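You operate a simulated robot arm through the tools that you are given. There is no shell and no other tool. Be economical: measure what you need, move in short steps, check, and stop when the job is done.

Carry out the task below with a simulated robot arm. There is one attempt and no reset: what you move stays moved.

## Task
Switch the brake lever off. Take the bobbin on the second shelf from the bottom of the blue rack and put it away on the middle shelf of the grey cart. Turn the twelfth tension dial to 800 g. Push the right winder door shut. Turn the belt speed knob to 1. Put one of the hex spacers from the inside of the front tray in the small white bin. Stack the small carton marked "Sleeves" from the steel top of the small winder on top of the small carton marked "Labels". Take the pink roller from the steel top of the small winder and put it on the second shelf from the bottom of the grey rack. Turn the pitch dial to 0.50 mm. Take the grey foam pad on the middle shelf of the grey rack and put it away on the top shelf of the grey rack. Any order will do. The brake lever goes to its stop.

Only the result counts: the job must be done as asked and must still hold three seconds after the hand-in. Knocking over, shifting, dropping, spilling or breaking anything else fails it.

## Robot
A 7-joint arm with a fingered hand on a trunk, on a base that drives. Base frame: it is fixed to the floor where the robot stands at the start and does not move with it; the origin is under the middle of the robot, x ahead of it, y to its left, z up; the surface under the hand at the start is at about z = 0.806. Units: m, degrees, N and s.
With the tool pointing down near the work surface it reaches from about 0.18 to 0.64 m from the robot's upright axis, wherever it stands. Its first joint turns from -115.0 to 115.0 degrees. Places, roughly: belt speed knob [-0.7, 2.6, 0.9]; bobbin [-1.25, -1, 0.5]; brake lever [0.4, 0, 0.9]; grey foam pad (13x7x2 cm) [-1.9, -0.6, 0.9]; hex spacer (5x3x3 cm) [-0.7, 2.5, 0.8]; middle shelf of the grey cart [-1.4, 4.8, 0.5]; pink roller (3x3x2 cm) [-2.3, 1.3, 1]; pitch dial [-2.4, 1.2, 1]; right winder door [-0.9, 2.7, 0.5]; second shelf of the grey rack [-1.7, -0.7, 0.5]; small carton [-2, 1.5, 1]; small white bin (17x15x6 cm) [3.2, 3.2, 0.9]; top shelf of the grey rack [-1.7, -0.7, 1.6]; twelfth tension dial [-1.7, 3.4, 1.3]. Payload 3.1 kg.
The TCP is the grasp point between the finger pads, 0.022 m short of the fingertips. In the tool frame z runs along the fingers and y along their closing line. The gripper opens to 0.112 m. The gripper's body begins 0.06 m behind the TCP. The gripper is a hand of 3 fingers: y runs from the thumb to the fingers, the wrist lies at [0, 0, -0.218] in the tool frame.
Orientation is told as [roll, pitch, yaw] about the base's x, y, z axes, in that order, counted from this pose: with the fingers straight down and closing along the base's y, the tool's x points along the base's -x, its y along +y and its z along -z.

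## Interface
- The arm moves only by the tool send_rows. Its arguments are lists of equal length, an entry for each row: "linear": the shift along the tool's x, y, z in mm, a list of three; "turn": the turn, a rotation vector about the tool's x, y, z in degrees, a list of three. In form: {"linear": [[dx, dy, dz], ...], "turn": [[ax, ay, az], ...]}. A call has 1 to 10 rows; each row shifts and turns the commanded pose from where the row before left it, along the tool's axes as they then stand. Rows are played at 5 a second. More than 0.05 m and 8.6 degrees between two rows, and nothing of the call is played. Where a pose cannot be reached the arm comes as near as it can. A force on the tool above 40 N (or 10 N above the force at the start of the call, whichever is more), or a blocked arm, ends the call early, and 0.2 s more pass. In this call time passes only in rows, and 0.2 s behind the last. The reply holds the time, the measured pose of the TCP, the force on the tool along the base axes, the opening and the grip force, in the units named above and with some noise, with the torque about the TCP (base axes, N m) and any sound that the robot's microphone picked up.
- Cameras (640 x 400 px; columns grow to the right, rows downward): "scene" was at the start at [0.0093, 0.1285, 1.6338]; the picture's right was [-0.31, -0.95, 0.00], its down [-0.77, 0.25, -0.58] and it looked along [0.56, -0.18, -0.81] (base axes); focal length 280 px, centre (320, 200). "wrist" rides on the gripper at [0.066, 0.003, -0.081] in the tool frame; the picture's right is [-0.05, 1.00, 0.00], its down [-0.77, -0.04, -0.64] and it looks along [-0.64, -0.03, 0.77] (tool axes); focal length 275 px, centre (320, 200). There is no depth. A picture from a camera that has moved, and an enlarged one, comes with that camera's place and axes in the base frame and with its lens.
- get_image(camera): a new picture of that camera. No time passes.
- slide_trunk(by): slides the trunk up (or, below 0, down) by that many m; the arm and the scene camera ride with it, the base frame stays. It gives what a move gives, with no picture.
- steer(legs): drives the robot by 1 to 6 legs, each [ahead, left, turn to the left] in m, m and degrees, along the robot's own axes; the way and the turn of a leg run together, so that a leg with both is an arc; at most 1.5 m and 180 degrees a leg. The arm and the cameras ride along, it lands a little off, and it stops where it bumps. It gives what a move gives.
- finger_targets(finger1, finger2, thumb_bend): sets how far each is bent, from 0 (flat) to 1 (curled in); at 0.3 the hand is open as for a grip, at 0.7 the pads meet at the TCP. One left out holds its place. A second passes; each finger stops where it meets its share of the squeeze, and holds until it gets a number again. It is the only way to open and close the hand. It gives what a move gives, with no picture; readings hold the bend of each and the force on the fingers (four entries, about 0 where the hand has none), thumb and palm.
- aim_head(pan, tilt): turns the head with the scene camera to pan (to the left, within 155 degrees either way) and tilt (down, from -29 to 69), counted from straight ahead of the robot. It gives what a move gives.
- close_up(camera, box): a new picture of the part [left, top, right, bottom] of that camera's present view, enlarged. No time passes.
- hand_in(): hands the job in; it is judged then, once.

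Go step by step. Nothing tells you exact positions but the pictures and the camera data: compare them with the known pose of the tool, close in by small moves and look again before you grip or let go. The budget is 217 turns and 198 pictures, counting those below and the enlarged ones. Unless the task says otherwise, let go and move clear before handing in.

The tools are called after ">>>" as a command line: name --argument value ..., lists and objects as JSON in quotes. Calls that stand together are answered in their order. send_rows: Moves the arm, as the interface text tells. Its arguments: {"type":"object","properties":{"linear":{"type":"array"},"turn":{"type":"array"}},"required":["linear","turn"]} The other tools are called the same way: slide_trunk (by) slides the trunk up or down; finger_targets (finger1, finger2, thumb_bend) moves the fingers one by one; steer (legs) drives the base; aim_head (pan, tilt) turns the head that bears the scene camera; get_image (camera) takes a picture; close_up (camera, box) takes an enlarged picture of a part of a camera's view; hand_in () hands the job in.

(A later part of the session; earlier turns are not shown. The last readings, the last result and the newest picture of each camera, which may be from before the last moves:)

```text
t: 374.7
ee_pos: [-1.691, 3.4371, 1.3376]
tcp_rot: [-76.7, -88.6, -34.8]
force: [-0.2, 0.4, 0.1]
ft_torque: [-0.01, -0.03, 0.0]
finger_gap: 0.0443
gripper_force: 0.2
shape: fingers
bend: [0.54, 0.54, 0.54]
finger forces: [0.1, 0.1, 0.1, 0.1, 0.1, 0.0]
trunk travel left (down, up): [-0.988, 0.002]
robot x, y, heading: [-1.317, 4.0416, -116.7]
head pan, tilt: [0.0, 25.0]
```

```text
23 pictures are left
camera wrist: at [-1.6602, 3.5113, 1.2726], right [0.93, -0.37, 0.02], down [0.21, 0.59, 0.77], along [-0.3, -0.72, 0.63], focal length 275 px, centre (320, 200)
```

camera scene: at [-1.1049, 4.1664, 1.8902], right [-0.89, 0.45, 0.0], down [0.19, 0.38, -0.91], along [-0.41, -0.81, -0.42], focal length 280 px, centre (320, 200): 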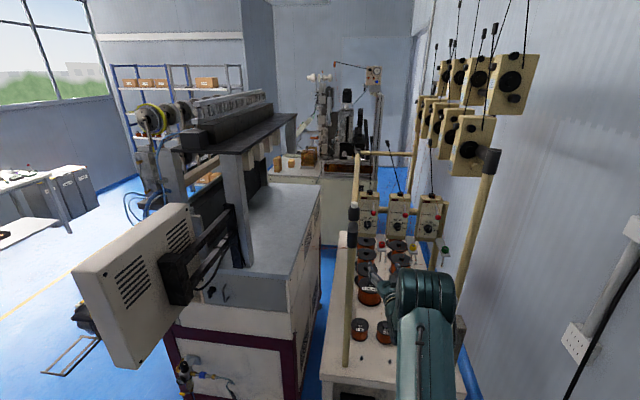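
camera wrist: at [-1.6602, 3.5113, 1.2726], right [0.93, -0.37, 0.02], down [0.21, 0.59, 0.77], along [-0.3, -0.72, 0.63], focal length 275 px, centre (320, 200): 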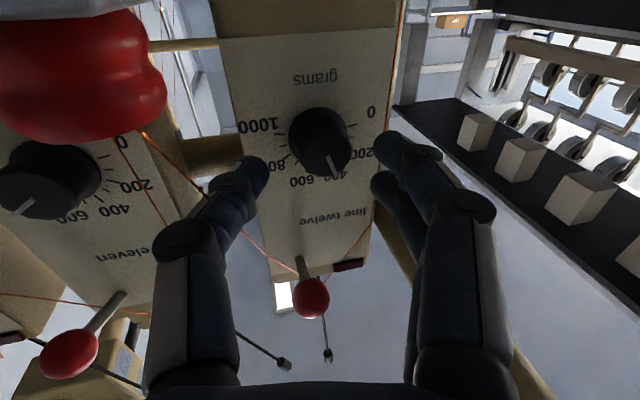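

>>> send_rows --linear '[[1, 0, 15], [1, 0, 15]]' --turn '[[0, 0, 0], [0, 0, 0]]'

>>> finger_targets --finger1 0.74 --finger2 0.74 --thumb_bend 0.74

>>> get_image --camera "wrist"

```text
t: 375.5
ee_pos: [-1.7022, 3.4247, 1.3377]
tcp_rot: [-77.9, -88.9, -34.2]
force: [11.9, 29.0, 6.7]
ft_torque: [-0.11, 0.22, -0.81]
finger_gap: 0.0386
gripper_force: 15.1
shape: fingers
bend: [0.54, 0.54, 0.59]
finger forces: [0.1, 0.1, 0.0, 0.0, 29.9, 0.0]
trunk travel left (down, up): [-0.988, 0.002]
robot x, y, heading: [-1.3108, 4.0406, -116.9]
head pan, tilt: [0.0, 25.0]
stopped in row 2: the force on the tool passed its limit at 45 N (the readings are from after the stop); the commanded pose is now the measured one
```

```text
t: 376.5
ee_pos: [-1.7027, 3.4197, 1.3368]
tcp_rot: [-71.4, -89.0, -40.5]
force: [4.2, 13.9, 10.8]
ft_torque: [-0.2, 0.11, -0.26]
finger_gap: 0.02
gripper_force: 23.5
shape: fingers
bend: [0.64, 0.67, 0.71]
finger forces: [7.6, 10.3, 0.0, 0.0, 29.2, 0.0]
trunk travel left (down, up): [-0.988, 0.002]
robot x, y, heading: [-1.3152, 4.0398, -117.1]
head pan, tilt: [0.0, 25.0]
```

```text
22 pictures are left
camera wrist: at [-1.6696, 3.4932, 1.2709], right [0.93, -0.37, 0.03], down [0.21, 0.59, 0.78], along [-0.31, -0.71, 0.63], focal length 275 px, centre (320, 200)
```

wrist: 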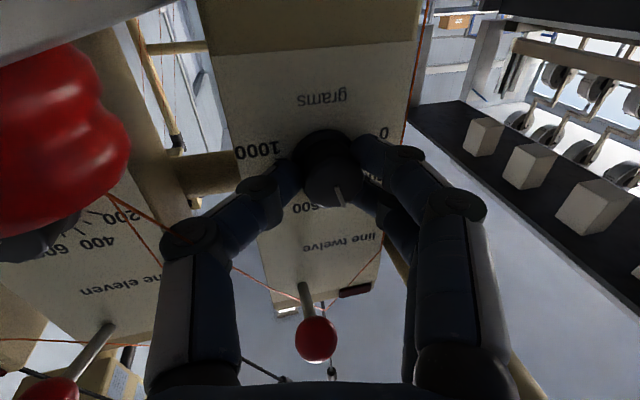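

Knob gripped. Roll clockwise in two parts.

>>> send_rows --linear '[[0, 0, 0], [0, 0, 0], [0, 0, 0], [0, 0, 0], [0, 0, 0]]' --turn '[[0, 0, 8], [0, 0, 8], [0, 0, 8], [0, 0, 8], [0, 0, 8]]'

>>> get_image --camera "wrist"

```text
t: 377.7
ee_pos: [-1.7027, 3.4188, 1.3334]
tcp_rot: [89.1, -50.8, 159.0]
force: [5.8, 15.4, 4.2]
ft_torque: [-0.09, 0.09, -0.18]
finger_gap: 0.0202
gripper_force: 23.0
shape: fingers
bend: [0.64, 0.7, 0.71]
finger forces: [8.1, 11.2, 0.1, 0.0, 26.2, 0.0]
trunk travel left (down, up): [-0.988, 0.002]
robot x, y, heading: [-1.3138, 4.0411, -116.6]
head pan, tilt: [0.0, 25.0]
```

```text
21 pictures are left
camera wrist: at [-1.6301, 3.4774, 1.2858], right [0.69, -0.28, 0.67], down [-0.24, 0.78, 0.58], along [-0.68, -0.56, 0.47], focal length 275 px, centre (320, 200)
```

wrist: 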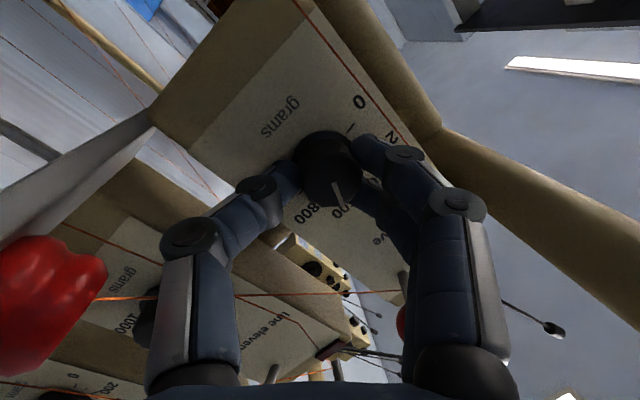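

>>> send_rows --linear '[[0, 0, 0], [0, 0, 0], [0, 0, 0], [0, 0, 0], [0, 0, 0]]' --turn '[[0, 0, 8.4], [0, 0, 8.4], [0, 0, 8.4], [0, 0, 8.4], [0, 0, 8.4]]'

>>> close_up --camera "scene" --box '[336, 210, 432, 282]'

>>> get_image --camera "wrist"

```text
t: 378.9
ee_pos: [-1.7015, 3.4174, 1.3362]
tcp_rot: [89.4, -8.9, 158.2]
force: [10.7, 14.7, -0.2]
ft_torque: [-0.05, 0.05, 0.02]
finger_gap: 0.0203
gripper_force: 18.2
shape: fingers
bend: [0.67, 0.72, 0.68]
finger forces: [9.1, 10.4, 0.0, 0.0, 16.9, 0.0]
trunk travel left (down, up): [-0.988, 0.002]
robot x, y, heading: [-1.3148, 4.0411, -116.8]
head pan, tilt: [0.0, 25.0]
```

```text
5.56 times, centred on (384, 246) of scene
camera zoom: at [-1.1898, 3.9482, 1.8902], right [-0.89, 0.45, 0.0], down [0.19, 0.37, -0.91], along [-0.41, -0.81, -0.42], focal length 1556 px, centre (-36, -56)
```

zoom: 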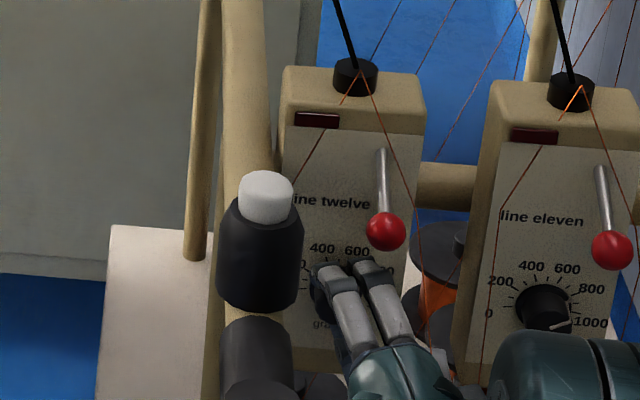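

```text
19 pictures are left
camera wrist: at [-1.6091, 3.4677, 1.3288], right [0.1, -0.05, 0.99], down [-0.48, 0.87, 0.09], along [-0.87, -0.48, 0.06], focal length 275 px, centre (320, 200)
```

wrist: 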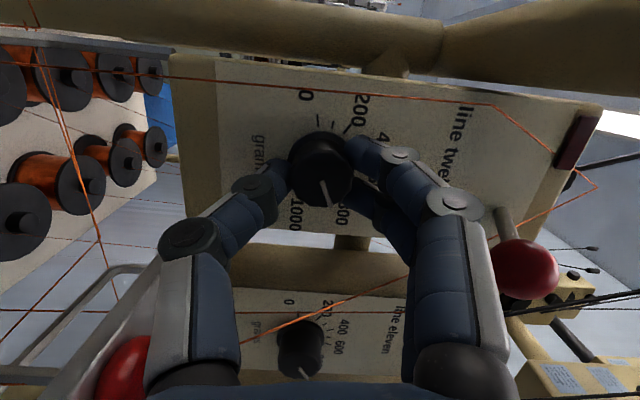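

>>> close_up --camera "wrist" --box '[270, 85, 398, 235]'

```text
2.67 times, centred on (334, 160) of wrist
camera zoom: at [-1.6091, 3.4677, 1.3288], right [0.1, -0.05, 0.99], down [-0.48, 0.87, 0.09], along [-0.87, -0.48, 0.06], focal length 734 px, centre (283, 307)
```

zoom: 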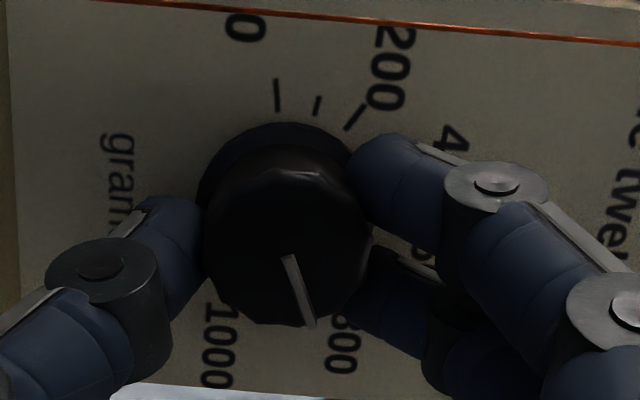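

By the ticks the pointer is a few degrees past 800; turn back 4° and release for a proper look.

>>> send_rows --linear '[[0, 0, 0]]' --turn '[[0, 0, -4]]'

>>> finger_targets --finger1 0.56 --finger2 0.56 --thumb_bend 0.56

>>> send_rows --linear '[[0, 0, -20], [0, 0, -30], [0, 0, -30]]' --turn '[[0, 0, -8], [0, 0, -8], [0, 0, -8]]'

>>> close_up --camera "scene" --box '[360, 225, 424, 275]'

```text
t: 379.3
ee_pos: [-1.6997, 3.4179, 1.3351]
tcp_rot: [89.5, -13.2, 158.3]
force: [11.3, 13.9, -0.6]
ft_torque: [0.03, -0.08, -0.04]
finger_gap: 0.0203
gripper_force: 19.1
shape: fingers
bend: [0.67, 0.71, 0.68]
finger forces: [9.8, 10.2, 0.1, 0.0, 18.7, 0.0]
trunk travel left (down, up): [-0.988, 0.002]
robot x, y, heading: [-1.313, 4.0399, -117.0]
head pan, tilt: [0.0, 25.0]
```

```text
t: 380.3
ee_pos: [-1.7003, 3.4181, 1.3359]
tcp_rot: [89.4, -13.1, 158.4]
force: [13.1, 17.9, -2.0]
ft_torque: [0.12, -0.11, -0.06]
finger_gap: 0.0303
gripper_force: 11.4
shape: fingers
bend: [0.56, 0.63, 0.6]
finger forces: [0.0, 7.7, 0.0, 0.1, 15.7, 0.0]
trunk travel left (down, up): [-0.988, 0.002]
robot x, y, heading: [-1.3176, 4.0413, -116.6]
head pan, tilt: [0.0, 25.0]
```

```text
t: 381.1
ee_pos: [-1.6749, 3.4865, 1.334]
tcp_rot: [89.1, -37.2, 158.7]
force: [0.9, 0.4, 0.2]
ft_torque: [-0.01, 0.0, -0.02]
finger_gap: 0.0379
gripper_force: 0.0
shape: fingers
bend: [0.56, 0.56, 0.56]
finger forces: [0.1, 0.1, 0.0, 0.0, 0.0, 0.0]
trunk travel left (down, up): [-0.988, 0.002]
robot x, y, heading: [-1.3152, 4.038, -116.7]
head pan, tilt: [0.0, 25.0]
```

```text
8.00 times, centred on (392, 250) of scene
camera zoom: at [-1.1947, 3.942, 1.8902], right [-0.89, 0.45, 0.0], down [0.19, 0.38, -0.91], along [-0.41, -0.81, -0.42], focal length 2241 px, centre (-256, -200)
```

zoom: 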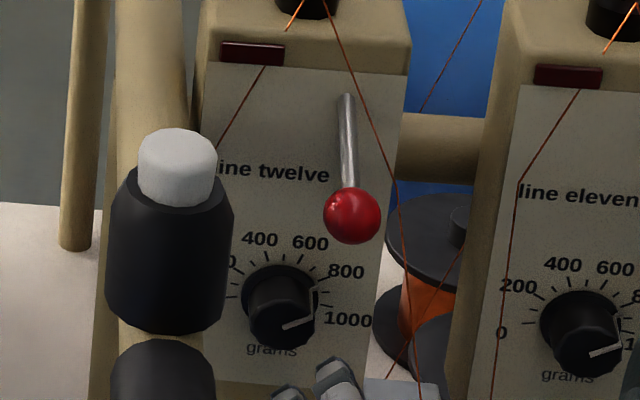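

>>> close_up --camera "scene" --box '[378, 250, 406, 270]'

```text
16.00 times, centred on (392, 260) of scene
camera zoom: at [-1.1947, 3.942, 1.8902], right [-0.89, 0.45, 0.0], down [0.19, 0.38, -0.91], along [-0.41, -0.81, -0.42], focal length 4482 px, centre (-832, -760)
```

zoom: 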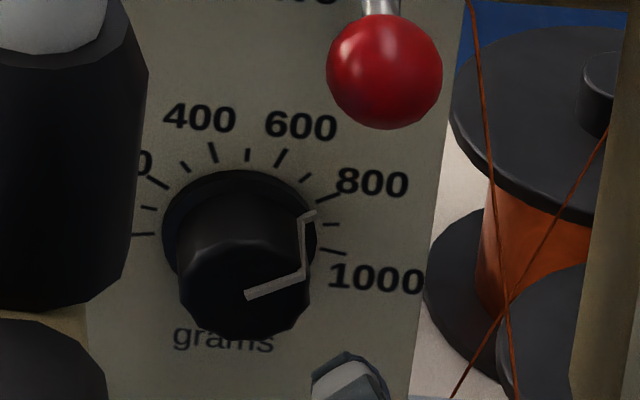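

Pointer now reads about 800 (within ~1% of scale). Back out straight and restore the hand to pointing down.

>>> steer --legs '[[-0.3, -0.025, 0]]'

>>> send_rows --linear '[[0, 0, 0], [0, 0, 0], [0, 0, 0], [0, 0, 0], [0, 0, 0], [0, 0, 0], [0, 0, 0]]' --turn '[[0, 0, -7.7], [0, 0, -7.7], [0, 0, -7.7], [0, 0, -7.7], [0, 0, -7.7], [0, 0, -7.7], [0, 0, -7.7]]'

>>> send_rows --linear '[[0, 0, -20], [0, 0, -20], [0, 0, -20], [0, 0, 0], [0, 0, 0], [0, 0, 0], [0, 0, 0], [0, 0, 0], [0, 0, 0], [0, 0, 0]]' --turn '[[0, 8.2, 0], [0, 8.2, 0], [0, 8.2, 0], [0, 8.2, 0], [0, 8.2, 0], [0, 8.2, 0], [0, 8.2, 0], [0, 8.2, 0], [0, 8.2, 0], [0, 8.2, 0]]'

```text
t: 383.0
ee_pos: [-1.5378, 3.7067, 1.3331]
tcp_rot: [89.0, -37.0, 161.7]
force: [-0.5, -0.3, 0.6]
ft_torque: [-0.04, 0.01, -0.01]
finger_gap: 0.0384
gripper_force: 0.1
shape: fingers
bend: [0.56, 0.56, 0.56]
finger forces: [0.0, 0.0, 0.1, 0.0, 0.1, 0.0]
trunk travel left (down, up): [-0.988, 0.002]
robot x, y, heading: [-1.2089, 4.2785, -113.7]
head pan, tilt: [0.0, 25.0]
stopped in leg 1: the robot was blocked; the commanded pose is now the measured one
```

```text
t: 384.6
ee_pos: [-1.5385, 3.7063, 1.3319]
tcp_rot: [-54.1, -88.7, -54.7]
force: [-0.8, 0.2, -0.6]
ft_torque: [0.03, 0.04, -0.02]
finger_gap: 0.038
gripper_force: 0.1
shape: fingers
bend: [0.56, 0.56, 0.56]
finger forces: [0.1, 0.0, 0.1, 0.0, 0.0, 0.1]
trunk travel left (down, up): [-0.988, 0.002]
robot x, y, heading: [-1.2082, 4.2766, -114.0]
head pan, tilt: [0.0, 25.0]
```

```text
t: 386.8
ee_pos: [-1.5163, 3.7579, 1.3419]
tcp_rot: [0.0, -24.1, -107.9]
force: [-0.2, -0.5, 0.4]
ft_torque: [0.0, 0.0, 0.02]
finger_gap: 0.0381
gripper_force: 0.0
shape: fingers
bend: [0.56, 0.56, 0.56]
finger forces: [0.1, 0.0, 0.0, 0.0, 0.1, 0.1]
out of reach, approached as far as the arm can: row 6, 9, 10
trunk travel left (down, up): [-0.988, 0.002]
robot x, y, heading: [-1.212, 4.2774, -113.6]
head pan, tilt: [0.0, 25.0]
```

>>> send_rows --linear '[[36, 0, -16], [36, 0, -16], [36, 0, -16], [36, 0, -16], [0, 0, 0], [0, 0, 0], [0, 0, 0]]' --turn '[[0, 0, 0], [0, 0, 0], [0, 0, 0], [0, 0, 0], [0, 8, 0], [0, 8, 0], [0, 8, 0]]'

>>> steer --legs '[[0, 0.5, 0], [0, 0.6, 0]]'

>>> aim_head --pan -140 --tilt 25

>>> get_image --camera "scene"

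```text
t: 388.4
ee_pos: [-1.4684, 3.9092, 1.3429]
tcp_rot: [0.1, -17.6, -107.8]
force: [0.1, 1.1, 0.1]
ft_torque: [-0.02, 0.02, 0.02]
finger_gap: 0.0383
gripper_force: 0.0
shape: fingers
bend: [0.56, 0.56, 0.56]
finger forces: [0.1, 0.0, 0.0, 0.0, 0.0, 0.0]
out of reach, approached as far as the arm can: row 6, 7
trunk travel left (down, up): [-0.988, 0.002]
robot x, y, heading: [-1.2083, 4.2784, -113.9]
head pan, tilt: [0.0, 25.0]
```

```text
t: 394.4
ee_pos: [-0.4567, 3.4554, 1.3433]
tcp_rot: [0.1, -17.6, -108.4]
force: [-0.2, 1.0, 0.2]
ft_torque: [0.0, -0.04, -0.03]
finger_gap: 0.0378
gripper_force: 0.1
shape: fingers
bend: [0.56, 0.56, 0.56]
finger forces: [0.0, 0.0, 0.0, 0.0, 0.0, 0.1]
trunk travel left (down, up): [-0.988, 0.002]
robot x, y, heading: [-0.1936, 3.8234, -114.2]
head pan, tilt: [0.0, 25.0]
```

```text
t: 396.7
ee_pos: [-0.4563, 3.4554, 1.3434]
tcp_rot: [0.1, -17.5, -108.5]
force: [1.0, -0.2, 0.7]
ft_torque: [0.02, 0.01, 0.03]
finger_gap: 0.0383
gripper_force: 0.1
shape: fingers
bend: [0.56, 0.56, 0.56]
finger forces: [0.0, 0.0, 0.1, 0.0, 0.0, 0.1]
trunk travel left (down, up): [-0.988, 0.002]
robot x, y, heading: [-0.194, 3.8229, -114.5]
head pan, tilt: [-140.0, 25.0]
```

```text
15 pictures are left
camera scene: at [-0.0533, 3.9001, 1.8902], right [0.96, 0.27, 0.0], down [0.11, -0.41, -0.91], along [-0.24, 0.87, -0.42], focal length 280 px, centre (320, 200)
```

scene: 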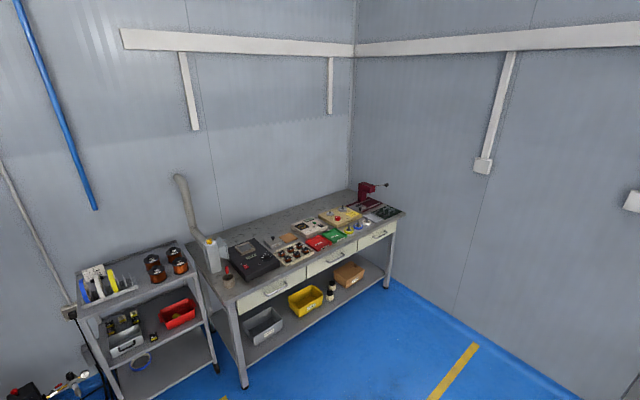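

The cart and bobbin are fine. Drive to the front tray for the spacer.

>>> steer --legs '[[0, 0, -101.7], [-1.0, 0, 0], [0, 1.4, 0], [0.08, 0, 0]]'

>>> send_rows --linear '[[0, 0, 10], [0, 0, 10], [0, 0, 0]]' --turn '[[0, 8, 0], [0, 8, 0], [0, 1.5, 0]]'

>>> slide_trunk --by -0.2

```text
t: 413.6
ee_pos: [-0.4993, 2.373, 1.344]
tcp_rot: [0.1, -17.7, 154.7]
force: [-0.2, -0.5, 0.8]
ft_torque: [-0.01, -0.03, -0.02]
finger_gap: 0.0385
gripper_force: 0.0
shape: fingers
bend: [0.56, 0.56, 0.56]
finger forces: [0.0, 0.0, 0.1, 0.1, 0.0, 0.0]
trunk travel left (down, up): [-0.988, 0.002]
robot x, y, heading: [-0.1681, 2.0684, 149.0]
head pan, tilt: [-140.0, 25.0]
```

```text
t: 414.4
ee_pos: [-0.498, 2.3749, 1.3402]
tcp_rot: [0.3, -16.2, 154.7]
force: [0.2, -0.3, 0.0]
ft_torque: [-0.03, 0.0, -0.01]
finger_gap: 0.0382
gripper_force: 0.0
shape: fingers
bend: [0.56, 0.56, 0.56]
finger forces: [0.0, 0.0, 0.0, 0.0, 0.1, 0.0]
out of reach, approached as far as the arm can: row 1, 2, 3
trunk travel left (down, up): [-0.988, 0.002]
robot x, y, heading: [-0.1679, 2.0666, 148.5]
head pan, tilt: [-140.0, 25.0]
```

```text
t: 416.6
ee_pos: [-0.4969, 2.3738, 1.1424]
tcp_rot: [0.2, -16.2, 154.8]
force: [0.6, 0.9, -0.3]
ft_torque: [-0.01, -0.01, 0.01]
finger_gap: 0.0381
gripper_force: 0.0
shape: fingers
bend: [0.56, 0.56, 0.56]
finger forces: [0.1, 0.0, 0.1, 0.0, 0.1, 0.0]
trunk travel left (down, up): [-0.788, 0.202]
robot x, y, heading: [-0.1704, 2.0693, 148.9]
head pan, tilt: [-140.0, 25.0]
```

>>> send_rows --linear '[[11, 0, 38], [11, 0, 38], [11, 0, 38], [0, 0, 0], [0, 0, 0], [0, 0, 0], [0, 0, 0], [-30, 0, 0], [-30, 0, 0]]' --turn '[[0, 0, 0], [0, 0, 0], [0, 0, 0], [0, 8, 0], [0, 8, 0], [0, 0, 5], [0, 0, 5], [0, 0, 0], [0, 0, 0]]'

>>> finger_targets --finger1 0.45 --finger2 0.45 --thumb_bend 0.45

>>> get_image --camera "wrist"

```text
t: 418.6
ee_pos: [-0.5145, 2.3912, 1.0273]
tcp_rot: [2.8, -14.7, 145.1]
force: [0.3, 0.0, -0.2]
ft_torque: [-0.01, -0.02, 0.02]
finger_gap: 0.0379
gripper_force: 0.0
shape: fingers
bend: [0.56, 0.56, 0.56]
finger forces: [0.1, 0.0, 0.0, 0.0, 0.1, 0.0]
out of reach, approached as far as the arm can: row 4, 5, 8, 9
trunk travel left (down, up): [-0.788, 0.202]
robot x, y, heading: [-0.1697, 2.066, 148.8]
head pan, tilt: [-140.0, 25.0]
```

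```text
t: 419.6
ee_pos: [-0.5143, 2.3902, 1.0271]
tcp_rot: [2.7, -14.7, 145.2]
force: [0.2, -0.7, 0.8]
ft_torque: [-0.03, 0.01, 0.02]
finger_gap: 0.0689
gripper_force: 0.1
shape: fingers
bend: [0.45, 0.45, 0.45]
finger forces: [0.0, 0.0, 0.1, 0.1, 0.0, 0.0]
trunk travel left (down, up): [-0.788, 0.202]
robot x, y, heading: [-0.1657, 2.0667, 148.5]
head pan, tilt: [-140.0, 25.0]
```

```text
14 pictures are left
camera wrist: at [-0.4439, 2.3421, 1.0893], right [-0.6, -0.8, 0.06], down [-0.44, 0.39, 0.81], along [-0.67, 0.46, -0.59], focal length 275 px, centre (320, 200)
```

wrist: 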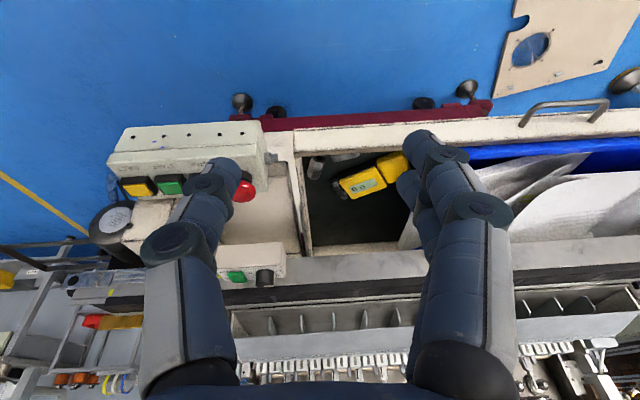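

>>> slide_trunk --by 0.1

>>> steer --legs '[[0.1, -0.06, -4]]'

>>> send_rows --linear '[[10, 0, 38], [10, 0, 38], [10, 0, 38], [0, 0, 0], [0, 0, 0], [-30, 0, 0], [-30, 0, 0]]' --turn '[[0, 0, 0], [0, 0, 0], [0, 0, 0], [0, 7.5, 0], [0, 7.3, 0], [0, 0, 0], [0, 0, 0]]'

>>> get_image --camera "wrist"

```text
t: 420.9
ee_pos: [-0.5143, 2.3893, 1.1282]
tcp_rot: [2.8, -14.7, 145.1]
force: [-1.0, -0.3, 0.9]
ft_torque: [0.05, -0.01, 0.01]
finger_gap: 0.069
gripper_force: 0.0
shape: fingers
bend: [0.45, 0.45, 0.45]
finger forces: [0.0, 0.0, 0.0, 0.0, 0.1, 0.0]
trunk travel left (down, up): [-0.888, 0.102]
robot x, y, heading: [-0.1679, 2.0631, 148.7]
head pan, tilt: [-140.0, 25.0]
```

```text
t: 422.2
ee_pos: [-0.544, 2.5222, 1.1273]
tcp_rot: [2.6, -14.7, 141.0]
force: [0.3, -1.0, -0.3]
ft_torque: [0.02, 0.03, 0.02]
finger_gap: 0.0687
gripper_force: 0.0
shape: fingers
bend: [0.45, 0.45, 0.45]
finger forces: [0.1, 0.0, 0.0, 0.1, 0.1, 0.0]
trunk travel left (down, up): [-0.888, 0.102]
robot x, y, heading: [-0.2194, 2.1768, 144.3]
head pan, tilt: [-140.0, 25.0]
```

```text
t: 423.8
ee_pos: [-0.6015, 2.5542, 1.0187]
tcp_rot: [4.3, -6.7, 141.5]
force: [0.6, -0.2, -0.3]
ft_torque: [-0.05, -0.02, 0.02]
finger_gap: 0.0689
gripper_force: 0.1
shape: fingers
bend: [0.45, 0.45, 0.45]
finger forces: [0.1, 0.1, 0.0, 0.1, 0.1, 0.0]
out of reach, approached as far as the arm can: row 5
trunk travel left (down, up): [-0.888, 0.102]
robot x, y, heading: [-0.2225, 2.1773, 144.7]
head pan, tilt: [-140.0, 25.0]
```

```text
13 pictures are left
camera wrist: at [-0.5407, 2.5088, 1.0909], right [-0.65, -0.76, 0.08], down [-0.49, 0.5, 0.72], along [-0.58, 0.43, -0.69], focal length 275 px, centre (320, 200)
```

wrist: 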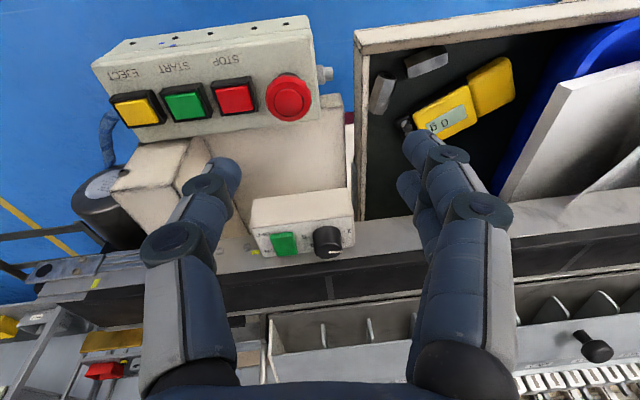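

Spacer 1 is at ≈(-0.698, 2.528), lying along 126°; I'll take it lengthwise with the thumb on the far end. Move over it, straighten and yaw the hand.

>>> send_rows --linear '[[-20, 28, 20], [-20, 28, 20], [-19, 28, 20], [0, 0, 0], [0, 0, 0], [0, 0, 0], [0, 0, 0], [0, 0, 0], [0, 0, 0], [0, 0, 0]]' --turn '[[0, 0, 0], [0, 0, 0], [0, 0, 0], [4.3, 6.7, 0], [0, 0, -8.3], [0, 0, -8.3], [0, 0, -8.3], [0, 0, -8.3], [0, 0, -8.3], [0, 0, -8.3]]'

>>> send_rows --linear '[[0, 0, 0], [0, 0, 0], [0, 0, 0]]' --turn '[[0, 0, -8.3], [0, 0, -8.3], [0, 0, -8]]'

>>> finger_targets --finger1 0.47 --finger2 0.47 --thumb_bend 0.47

>>> get_image --camera "wrist"

```text
t: 426.0
ee_pos: [-0.6841, 2.5159, 0.9735]
tcp_rot: [-2.5, -7.9, -168.2]
force: [-0.2, 0.7, -0.9]
ft_torque: [-0.04, 0.0, -0.05]
finger_gap: 0.0691
gripper_force: 0.0
shape: fingers
bend: [0.45, 0.45, 0.45]
finger forces: [0.0, 0.0, 0.1, 0.0, 0.0, 0.1]
out of reach, approached as far as the arm can: row 3, 4
trunk travel left (down, up): [-0.888, 0.102]
robot x, y, heading: [-0.2238, 2.1787, 144.7]
head pan, tilt: [-140.0, 25.0]
```

```text
t: 426.8
ee_pos: [-0.6852, 2.5159, 0.9704]
tcp_rot: [-5.5, -6.1, -143.5]
force: [0.2, 0.0, -1.1]
ft_torque: [0.03, 0.03, -0.01]
finger_gap: 0.0689
gripper_force: 0.0
shape: fingers
bend: [0.45, 0.45, 0.45]
finger forces: [0.0, 0.0, 0.0, 0.1, 0.0, 0.1]
trunk travel left (down, up): [-0.888, 0.102]
robot x, y, heading: [-0.2199, 2.1778, 144.4]
head pan, tilt: [-140.0, 25.0]
```

```text
t: 427.8
ee_pos: [-0.6844, 2.5155, 0.9725]
tcp_rot: [-5.5, -6.2, -143.5]
force: [-0.2, -0.3, -0.1]
ft_torque: [-0.01, -0.02, 0.02]
finger_gap: 0.0642
gripper_force: 0.1
shape: fingers
bend: [0.47, 0.47, 0.47]
finger forces: [0.0, 0.0, 0.0, 0.0, 0.0, 0.0]
trunk travel left (down, up): [-0.888, 0.102]
robot x, y, heading: [-0.2188, 2.1767, 144.4]
head pan, tilt: [-140.0, 25.0]
```

```text
12 pictures are left
camera wrist: at [-0.6178, 2.5513, 1.0441], right [0.54, -0.83, -0.09], down [-0.55, -0.43, 0.72], along [-0.64, -0.34, -0.69], focal length 275 px, centre (320, 200)
```

wrist: 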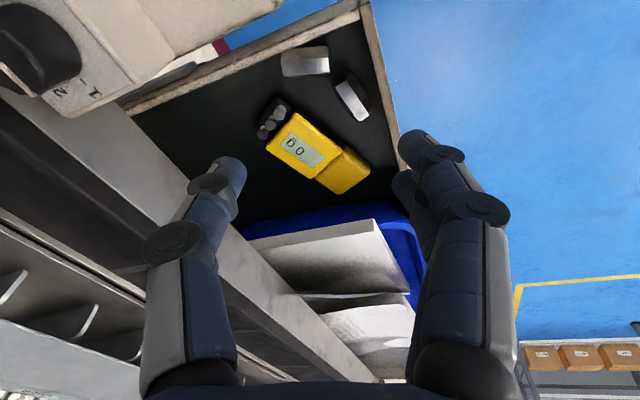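

>>> send_rows --linear '[[-2.5, -5, 34], [-2.5, -5, 34], [-2.5, -5, 34], [-2.5, -5, 34], [0, 0, 0]]' --turn '[[0, 0, 0], [0, 0, 0], [0, 0, 0], [0, 0, 0], [-5.5, 6.2, 0]]'

>>> get_image --camera "wrist"

```text
t: 429.0
ee_pos: [-0.695, 2.5129, 0.8478]
tcp_rot: [-5.5, -6.4, -143.6]
force: [-0.6, 0.4, -0.4]
ft_torque: [0.0, 0.01, 0.01]
finger_gap: 0.0643
gripper_force: 0.1
shape: fingers
bend: [0.47, 0.47, 0.47]
finger forces: [0.0, 0.0, 0.0, 0.0, 0.0, 0.0]
out of reach, approached as far as the arm can: row 2, 3, 4, 5
trunk travel left (down, up): [-0.888, 0.102]
robot x, y, heading: [-0.2222, 2.1765, 144.7]
head pan, tilt: [-140.0, 25.0]
```

```text
11 pictures are left
camera wrist: at [-0.6274, 2.5483, 0.9203], right [0.54, -0.83, -0.09], down [-0.55, -0.43, 0.72], along [-0.64, -0.34, -0.69], focal length 275 px, centre (320, 200)
```

wrist: 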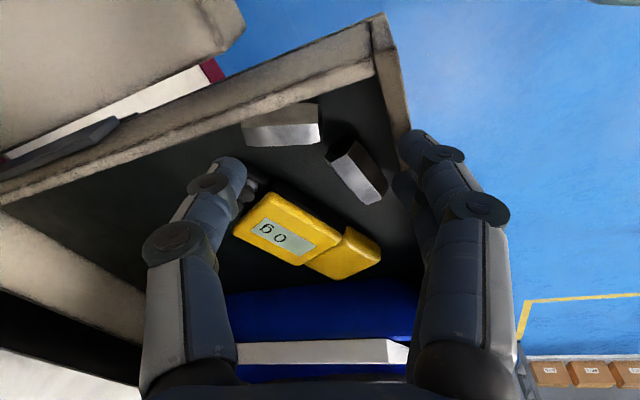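

>>> steer --legs '[[0.034, 0.004, 0]]'

>>> slide_trunk --by -0.03

>>> get_image --camera "wrist"

```text
t: 429.8
ee_pos: [-0.7232, 2.5296, 0.8494]
tcp_rot: [-5.6, -6.4, -143.6]
force: [0.4, 0.2, -0.1]
ft_torque: [0.04, 0.0, 0.0]
finger_gap: 0.0643
gripper_force: 0.1
shape: fingers
bend: [0.47, 0.47, 0.47]
finger forces: [0.0, 0.0, 0.1, 0.1, 0.1, 0.0]
trunk travel left (down, up): [-0.888, 0.102]
robot x, y, heading: [-0.2501, 2.1973, 144.7]
head pan, tilt: [-140.0, 25.0]
```

```text
t: 430.5
ee_pos: [-0.7256, 2.5327, 0.8235]
tcp_rot: [-6.1, -6.6, -143.7]
force: [2.8, 1.2, 26.6]
ft_torque: [-1.03, -0.59, 0.14]
finger_gap: 0.0643
gripper_force: 13.0
shape: fingers
bend: [0.47, 0.49, 0.47]
finger forces: [0.0, 26.4, 0.0, 0.0, 0.1, 0.1]
trunk travel left (down, up): [-0.86, 0.13]
robot x, y, heading: [-0.2525, 2.195, 144.6]
head pan, tilt: [-140.0, 25.0]
stopped: the force on the tool passed its limit at 45 N (the readings are from after the stop); the commanded pose is now the measured one
```

```text
10 pictures are left
camera wrist: at [-0.6576, 2.5668, 0.8966], right [0.54, -0.84, -0.1], down [-0.54, -0.44, 0.72], along [-0.65, -0.33, -0.69], focal length 275 px, centre (320, 200)
```

wrist: 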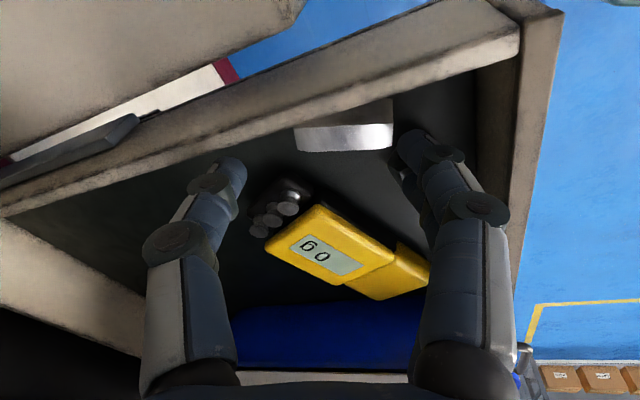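

Finger 2 landed on the neighbouring spacer. Raise, fold that finger out of the way and use finger 1 with the thumb.

>>> slide_trunk --by 0.05

>>> finger_targets --finger1 0.47 --finger2 0.0 --thumb_bend 0.47

>>> get_image --camera "wrist"

```text
t: 431.4
ee_pos: [-0.7266, 2.532, 0.8709]
tcp_rot: [-5.9, -6.4, -143.8]
force: [-0.9, 1.1, 0.4]
ft_torque: [0.02, 0.02, 0.02]
finger_gap: 0.0642
gripper_force: 0.1
shape: fingers
bend: [0.47, 0.47, 0.47]
finger forces: [0.1, 0.0, 0.0, 0.1, 0.0, 0.0]
trunk travel left (down, up): [-0.91, 0.08]
robot x, y, heading: [-0.253, 2.196, 144.7]
head pan, tilt: [-140.0, 25.0]
```

```text
t: 432.4
ee_pos: [-0.7264, 2.5322, 0.8728]
tcp_rot: [-5.9, -6.5, -143.7]
force: [1.1, 0.0, 0.1]
ft_torque: [-0.01, -0.01, 0.03]
finger_gap: 0.064
gripper_force: 0.0
shape: fingers
bend: [0.47, 0.0, 0.47]
finger forces: [0.1, 0.0, 0.0, 0.0, 0.1, 0.0]
trunk travel left (down, up): [-0.91, 0.08]
robot x, y, heading: [-0.2511, 2.1916, 144.4]
head pan, tilt: [-140.0, 25.0]
```

```text
9 pictures are left
camera wrist: at [-0.6589, 2.5667, 0.9439], right [0.54, -0.84, -0.1], down [-0.54, -0.43, 0.72], along [-0.64, -0.34, -0.69], focal length 275 px, centre (320, 200)
```

wrist: 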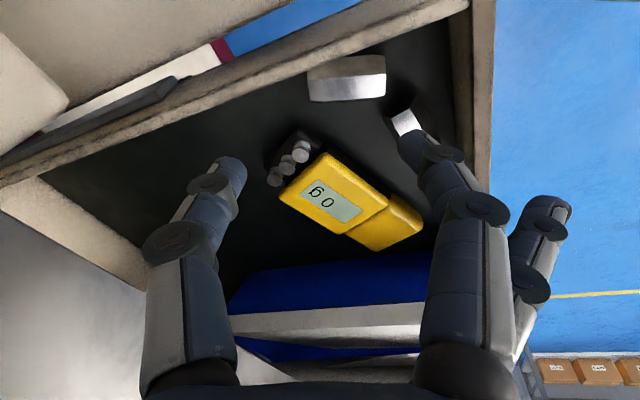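

>>> send_rows --linear '[[3, 7, 0]]' --turn '[[0, 0, 0]]'

>>> slide_trunk --by -0.055

>>> get_image --camera "wrist"

```text
t: 432.8
ee_pos: [-0.7181, 2.5294, 0.8715]
tcp_rot: [-5.9, -6.5, -143.8]
force: [-0.6, 0.3, 0.3]
ft_torque: [-0.01, -0.01, 0.02]
finger_gap: 0.0644
gripper_force: 0.0
shape: fingers
bend: [0.47, 0.0, 0.47]
finger forces: [0.0, 0.1, 0.1, 0.0, 0.0, 0.1]
trunk travel left (down, up): [-0.91, 0.08]
robot x, y, heading: [-0.2519, 2.1928, 144.6]
head pan, tilt: [-140.0, 25.0]
```

```text
t: 433.8
ee_pos: [-0.7209, 2.5283, 0.8156]
tcp_rot: [-6.0, -6.5, -143.7]
force: [-0.4, -0.6, -0.2]
ft_torque: [0.0, -0.01, 0.0]
finger_gap: 0.0644
gripper_force: 0.0
shape: fingers
bend: [0.47, 0.0, 0.47]
finger forces: [0.1, 0.1, 0.0, 0.0, 0.0, 0.1]
trunk travel left (down, up): [-0.855, 0.135]
robot x, y, heading: [-0.2551, 2.1909, 144.8]
head pan, tilt: [-140.0, 25.0]
```

```text
8 pictures are left
camera wrist: at [-0.6517, 2.5633, 0.8887], right [0.54, -0.84, -0.1], down [-0.54, -0.43, 0.72], along [-0.64, -0.34, -0.69], focal length 275 px, centre (320, 200)
```

wrist: 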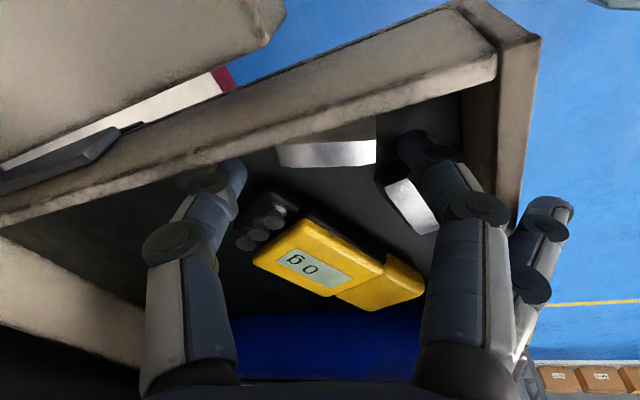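

>>> slide_trunk --by -0.033

>>> finger_targets --finger1 0.72 --thumb_bend 0.72

>>> get_image --camera "wrist"

```text
t: 434.2
ee_pos: [-0.72, 2.529, 0.8051]
tcp_rot: [-6.2, -6.7, -143.7]
force: [3.6, -0.8, 16.9]
ft_torque: [-0.58, -0.56, 0.14]
finger_gap: 0.0648
gripper_force: 9.2
shape: fingers
bend: [0.48, 0.0, 0.47]
finger forces: [12.9, 4.8, 0.1, 0.0, 0.0, 0.0]
trunk travel left (down, up): [-0.84, 0.15]
robot x, y, heading: [-0.2527, 2.1954, 144.1]
head pan, tilt: [-140.0, 25.0]
stopped: the force on the tool passed its limit at 52 N (the readings are from after the stop); the commanded pose is now the measured one
```

```text
t: 435.2
ee_pos: [-0.7198, 2.529, 0.8039]
tcp_rot: [-6.1, -6.7, -143.6]
force: [0.1, 0.4, 9.5]
ft_torque: [-0.29, -0.19, 0.09]
finger_gap: 0.0364
gripper_force: 15.3
shape: fingers
bend: [0.57, 0.0, 0.65]
finger forces: [13.8, 4.3, 0.0, 0.0, 12.2, 0.1]
trunk travel left (down, up): [-0.84, 0.15]
robot x, y, heading: [-0.2496, 2.1945, 144.5]
head pan, tilt: [-140.0, 25.0]
```

```text
7 pictures are left
camera wrist: at [-0.6525, 2.5642, 0.8765], right [0.54, -0.83, -0.1], down [-0.54, -0.44, 0.72], along [-0.64, -0.34, -0.69], focal length 275 px, centre (320, 200)
```

wrist: 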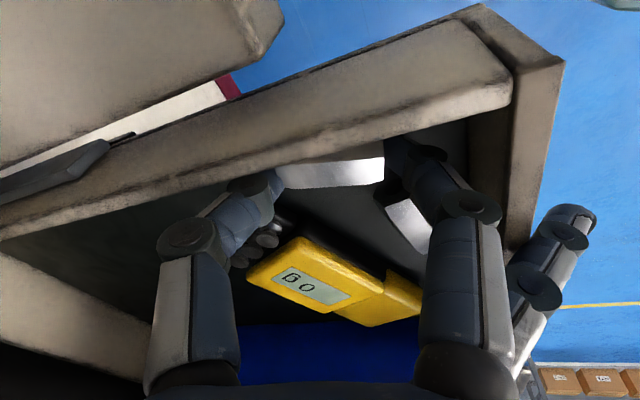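

Something is held between finger 1 and thumb; lift slightly to see.

>>> slide_trunk --by 0.1

>>> get_image --camera "wrist"

```text
t: 436.6
ee_pos: [-0.7215, 2.5304, 0.9045]
tcp_rot: [-6.0, -6.4, -143.7]
force: [0.2, -0.2, -1.5]
ft_torque: [0.02, -0.01, 0.02]
finger_gap: 0.0364
gripper_force: 10.0
shape: fingers
bend: [0.55, 0.0, 0.66]
finger forces: [10.4, 0.0, 0.0, 0.0, 10.3, 0.1]
trunk travel left (down, up): [-0.94, 0.05]
robot x, y, heading: [-0.2491, 2.1933, 144.5]
head pan, tilt: [-140.0, 25.0]
```

```text
6 pictures are left
camera wrist: at [-0.6533, 2.5647, 0.9757], right [0.54, -0.83, -0.1], down [-0.54, -0.44, 0.72], along [-0.64, -0.34, -0.69], focal length 275 px, centre (320, 200)
```

wrist: 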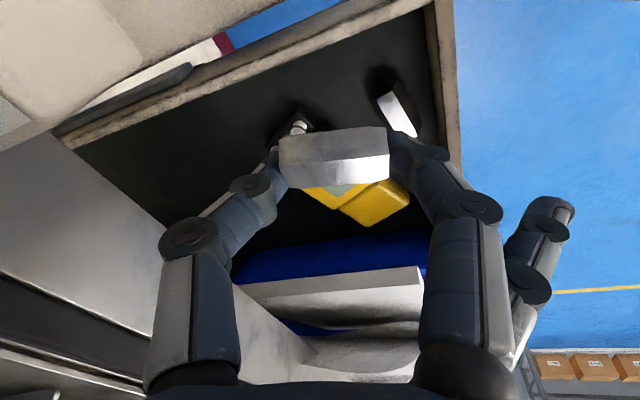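

Spacer held. Add the second finger for support, lift clear, and drive toward the white bin on the far bench.

>>> finger_targets --finger1 0.76 --finger2 0.7 --thumb_bend 0.78

>>> send_rows --linear '[[0, 0, -45], [0, 0, -45], [0, 0, -45]]' --turn '[[0, 0, 0], [0, 0, 0], [0, 0, 0]]'

>>> steer --legs '[[-0.9, 0, 0], [0, 0, -179.5], [0, 1.4, 0], [0, 1.35, 0]]'

>>> aim_head --pan 0 --tilt 35

>>> get_image --camera "scene"

```text
t: 437.6
ee_pos: [-0.7209, 2.5302, 0.9048]
tcp_rot: [-6.0, -6.4, -143.7]
force: [-0.2, -0.6, -0.8]
ft_torque: [0.03, 0.0, 0.0]
finger_gap: 0.0359
gripper_force: 11.1
shape: fingers
bend: [0.46, 0.7, 0.71]
finger forces: [11.4, 0.0, 0.1, 0.1, 11.2, 0.0]
trunk travel left (down, up): [-0.94, 0.05]
robot x, y, heading: [-0.2497, 2.1945, 144.6]
head pan, tilt: [-140.0, 25.0]
```

```text
t: 438.4
ee_pos: [-0.7008, 2.5295, 1.0379]
tcp_rot: [-5.9, -6.6, -143.7]
force: [0.3, 0.6, -1.3]
ft_torque: [-0.04, 0.01, 0.0]
finger_gap: 0.036
gripper_force: 11.3
shape: fingers
bend: [0.46, 0.7, 0.71]
finger forces: [11.3, 0.1, 0.0, 0.0, 11.1, 0.0]
trunk travel left (down, up): [-0.94, 0.05]
robot x, y, heading: [-0.2508, 2.191, 144.3]
head pan, tilt: [-140.0, 25.0]
```

```text
t: 462.2
ee_pos: [2.5179, 3.2646, 1.0387]
tcp_rot: [-6.0, -6.3, 32.0]
force: [0.1, 0.1, -1.2]
ft_torque: [-0.03, -0.01, 0.02]
finger_gap: 0.0349
gripper_force: 10.7
shape: fingers
bend: [0.46, 0.7, 0.71]
finger forces: [10.8, 0.2, 0.1, 0.0, 10.5, 0.1]
trunk travel left (down, up): [-0.94, 0.05]
robot x, y, heading: [2.0954, 3.6307, -39.8]
head pan, tilt: [-140.0, 25.0]
stopped in leg 4: the robot was blocked; the commanded pose is now the measured one
```

```text
t: 464.4
ee_pos: [2.5155, 3.26, 1.0362]
tcp_rot: [-6.0, -6.6, 31.9]
force: [-0.5, 0.3, -1.0]
ft_torque: [-0.02, -0.02, 0.0]
finger_gap: 0.035
gripper_force: 10.8
shape: fingers
bend: [0.46, 0.7, 0.71]
finger forces: [10.7, 0.2, 0.0, 0.1, 10.4, 0.0]
trunk travel left (down, up): [-0.94, 0.05]
robot x, y, heading: [2.0931, 3.6337, -40.2]
head pan, tilt: [0.0, 35.0]
```

```text
5 pictures are left
camera scene: at [2.2135, 3.7283, 1.8262], right [-0.64, -0.77, 0.0], down [-0.44, 0.37, -0.82], along [0.63, -0.53, -0.57], focal length 280 px, centre (320, 200)
```

scene: 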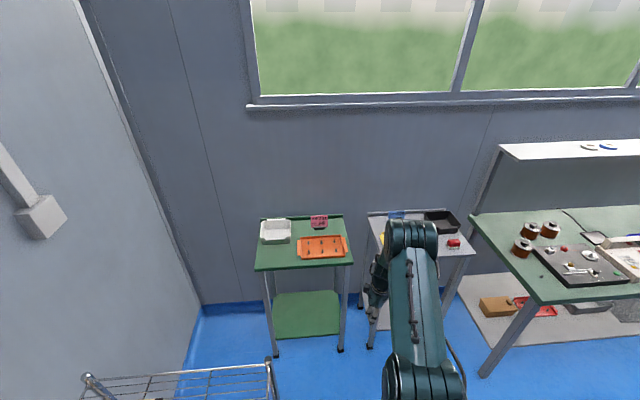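

The white bin sits on the small green stand at ≈(3.18, 3.21). A wire trolley is on my left; I'll go forward first, then swing the arm left.

>>> steer --legs '[[0.3, 0, 0]]'

>>> send_rows --linear '[[-42.7, 21.3, 0], [-42.7, 21.3, 0], [-42.7, 21.3, 0], [-42.7, 21.3, 0], [-42.7, 21.3, 0], [-42.7, 21.3, 0], [-42.7, 21.3, 0]]' --turn '[[0, 0, 0], [0, 0, 0], [0, 0, 0], [0, 0, 0], [0, 0, 0], [0, 0, 0], [0, 0, 0]]'

>>> steer --legs '[[0.26, 0, 0]]'

>>> get_image --camera "wrist"

```text
t: 466.5
ee_pos: [2.7383, 3.0736, 1.037]
tcp_rot: [-6.0, -6.5, 31.9]
force: [0.3, -0.3, -1.1]
ft_torque: [-0.05, -0.02, 0.02]
finger_gap: 0.0351
gripper_force: 10.6
shape: fingers
bend: [0.46, 0.7, 0.71]
finger forces: [10.7, 0.1, 0.0, 0.0, 10.5, 0.0]
trunk travel left (down, up): [-0.94, 0.05]
robot x, y, heading: [2.3165, 3.4483, -40.2]
head pan, tilt: [0.0, 35.0]
```

```text
t: 468.1
ee_pos: [2.8202, 3.3473, 1.0567]
tcp_rot: [-7.2, -8.4, 32.0]
force: [0.6, 0.2, -1.7]
ft_torque: [0.02, -0.02, -0.03]
finger_gap: 0.0351
gripper_force: 10.7
shape: fingers
bend: [0.46, 0.7, 0.72]
finger forces: [10.8, 0.2, 0.0, 0.0, 10.7, 0.0]
out of reach, approached as far as the arm can: row 3, 4, 5, 6, 7
trunk travel left (down, up): [-0.94, 0.05]
robot x, y, heading: [2.3181, 3.4467, -40.0]
head pan, tilt: [0.0, 35.0]
```

```text
t: 470.0
ee_pos: [3.0259, 3.1766, 1.0565]
tcp_rot: [-7.2, -8.4, 32.1]
force: [0.5, 0.0, -1.2]
ft_torque: [0.01, -0.03, -0.02]
finger_gap: 0.0349
gripper_force: 11.0
shape: fingers
bend: [0.46, 0.7, 0.72]
finger forces: [10.9, 0.2, 0.1, 0.1, 10.6, 0.0]
trunk travel left (down, up): [-0.94, 0.05]
robot x, y, heading: [2.5178, 3.2713, -40.2]
head pan, tilt: [0.0, 35.0]
```

```text
4 pictures are left
camera wrist: at [2.9547, 3.1463, 1.1251], right [-0.47, 0.87, -0.12], down [0.54, 0.39, 0.74], along [0.69, 0.29, -0.66], focal length 275 px, centre (320, 200)
```

wrist: 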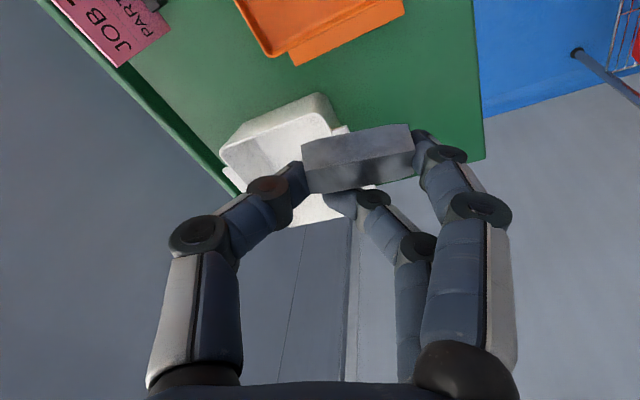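

Bin centre ≈ (3.155, 3.198). Shift the base slightly closer and move the hand over the bin while lowering.

>>> steer --legs '[[0.05, 0.035, 0]]'

>>> send_rows --linear '[[0, 0, 20], [-17, -4, 10], [-17, -4, 10], [-17, -4, 10], [-16, -4, 10]]' --turn '[[0, 0, 0], [0, 0, 0], [0, 0, 0], [0, 0, 0], [0, 0, 0]]'

>>> get_image --camera "wrist"

```text
t: 470.9
ee_pos: [3.0842, 3.1712, 1.0554]
tcp_rot: [-7.2, -8.5, 32.3]
force: [-0.8, 0.2, -0.5]
ft_torque: [-0.01, 0.0, 0.01]
finger_gap: 0.0349
gripper_force: 10.9
shape: fingers
bend: [0.46, 0.7, 0.72]
finger forces: [10.9, 0.1, 0.1, 0.1, 10.7, 0.0]
trunk travel left (down, up): [-0.94, 0.05]
robot x, y, heading: [2.5814, 3.2669, -39.9]
head pan, tilt: [0.0, 35.0]
```

```text
t: 472.1
ee_pos: [3.1117, 3.1768, 1.0115]
tcp_rot: [-7.1, -8.4, 32.1]
force: [0.2, -0.4, -0.8]
ft_torque: [0.02, -0.01, -0.02]
finger_gap: 0.0348
gripper_force: 11.0
shape: fingers
bend: [0.46, 0.7, 0.72]
finger forces: [10.8, 0.2, 0.0, 0.1, 10.6, 0.0]
out of reach, approached as far as the arm can: row 2, 3, 4, 5
trunk travel left (down, up): [-0.94, 0.05]
robot x, y, heading: [2.5826, 3.2666, -40.2]
head pan, tilt: [0.0, 35.0]
```

```text
3 pictures are left
camera wrist: at [3.04, 3.1463, 1.0815], right [-0.47, 0.87, -0.12], down [0.54, 0.39, 0.74], along [0.69, 0.29, -0.66], focal length 275 px, centre (320, 200)
```

wrist: 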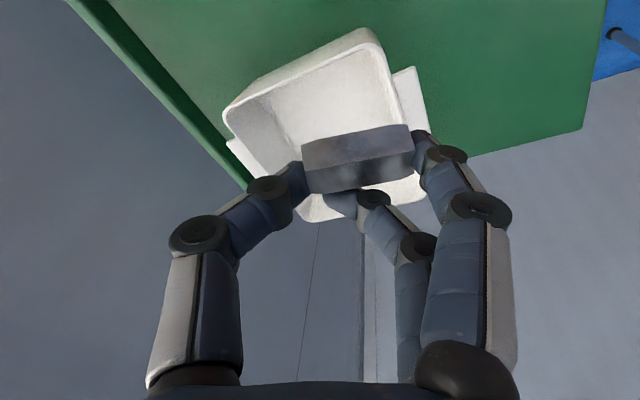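

>>> send_rows --linear '[[0, 0, 20], [0, 0, 20], [0, 0, 15]]' --turn '[[0, 0, 0], [0, 0, 0], [0, 0, 0]]'

>>> slide_trunk --by -0.025

>>> get_image --camera "wrist"

```text
t: 472.9
ee_pos: [3.1219, 3.1757, 0.9597]
tcp_rot: [-7.2, -8.4, 32.2]
force: [0.0, -0.4, -0.8]
ft_torque: [-0.01, 0.0, 0.01]
finger_gap: 0.0347
gripper_force: 11.1
shape: fingers
bend: [0.46, 0.7, 0.72]
finger forces: [10.9, 0.3, 0.0, 0.0, 10.5, 0.0]
trunk travel left (down, up): [-0.94, 0.05]
robot x, y, heading: [2.581, 3.2633, -39.8]
head pan, tilt: [0.0, 35.0]
```

```text
t: 473.6
ee_pos: [3.1205, 3.1757, 0.9348]
tcp_rot: [-7.2, -8.4, 32.2]
force: [-0.6, 0.2, -1.3]
ft_torque: [-0.02, 0.0, 0.0]
finger_gap: 0.0347
gripper_force: 10.7
shape: fingers
bend: [0.46, 0.7, 0.72]
finger forces: [10.7, 0.4, 0.0, 0.0, 10.6, 0.1]
trunk travel left (down, up): [-0.915, 0.075]
robot x, y, heading: [2.58, 3.2669, -40.0]
head pan, tilt: [0.0, 35.0]
```

```text
2 pictures are left
camera wrist: at [3.0492, 3.1449, 1.0035], right [-0.47, 0.87, -0.12], down [0.54, 0.39, 0.74], along [0.69, 0.29, -0.66], focal length 275 px, centre (320, 200)
```

wrist: 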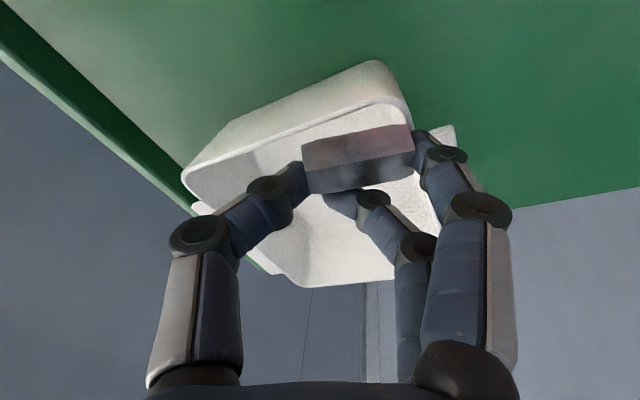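

>>> send_rows --linear '[[-8, -6, -2], [-8, -6, 0]]' --turn '[[0, 0, 0], [0, 0, 0]]'

```text
t: 474.2
ee_pos: [3.1315, 3.1734, 0.9396]
tcp_rot: [-7.5, -9.8, 32.4]
force: [0.6, 0.3, -0.6]
ft_torque: [-0.01, -0.01, -0.01]
finger_gap: 0.035
gripper_force: 10.7
shape: fingers
bend: [0.46, 0.7, 0.72]
finger forces: [10.8, 0.2, 0.0, 0.0, 10.5, 0.1]
out of reach, approached as far as the arm can: row 1
trunk travel left (down, up): [-0.915, 0.075]
robot x, y, heading: [2.5771, 3.2685, -40.0]
head pan, tilt: [0.0, 35.0]
```

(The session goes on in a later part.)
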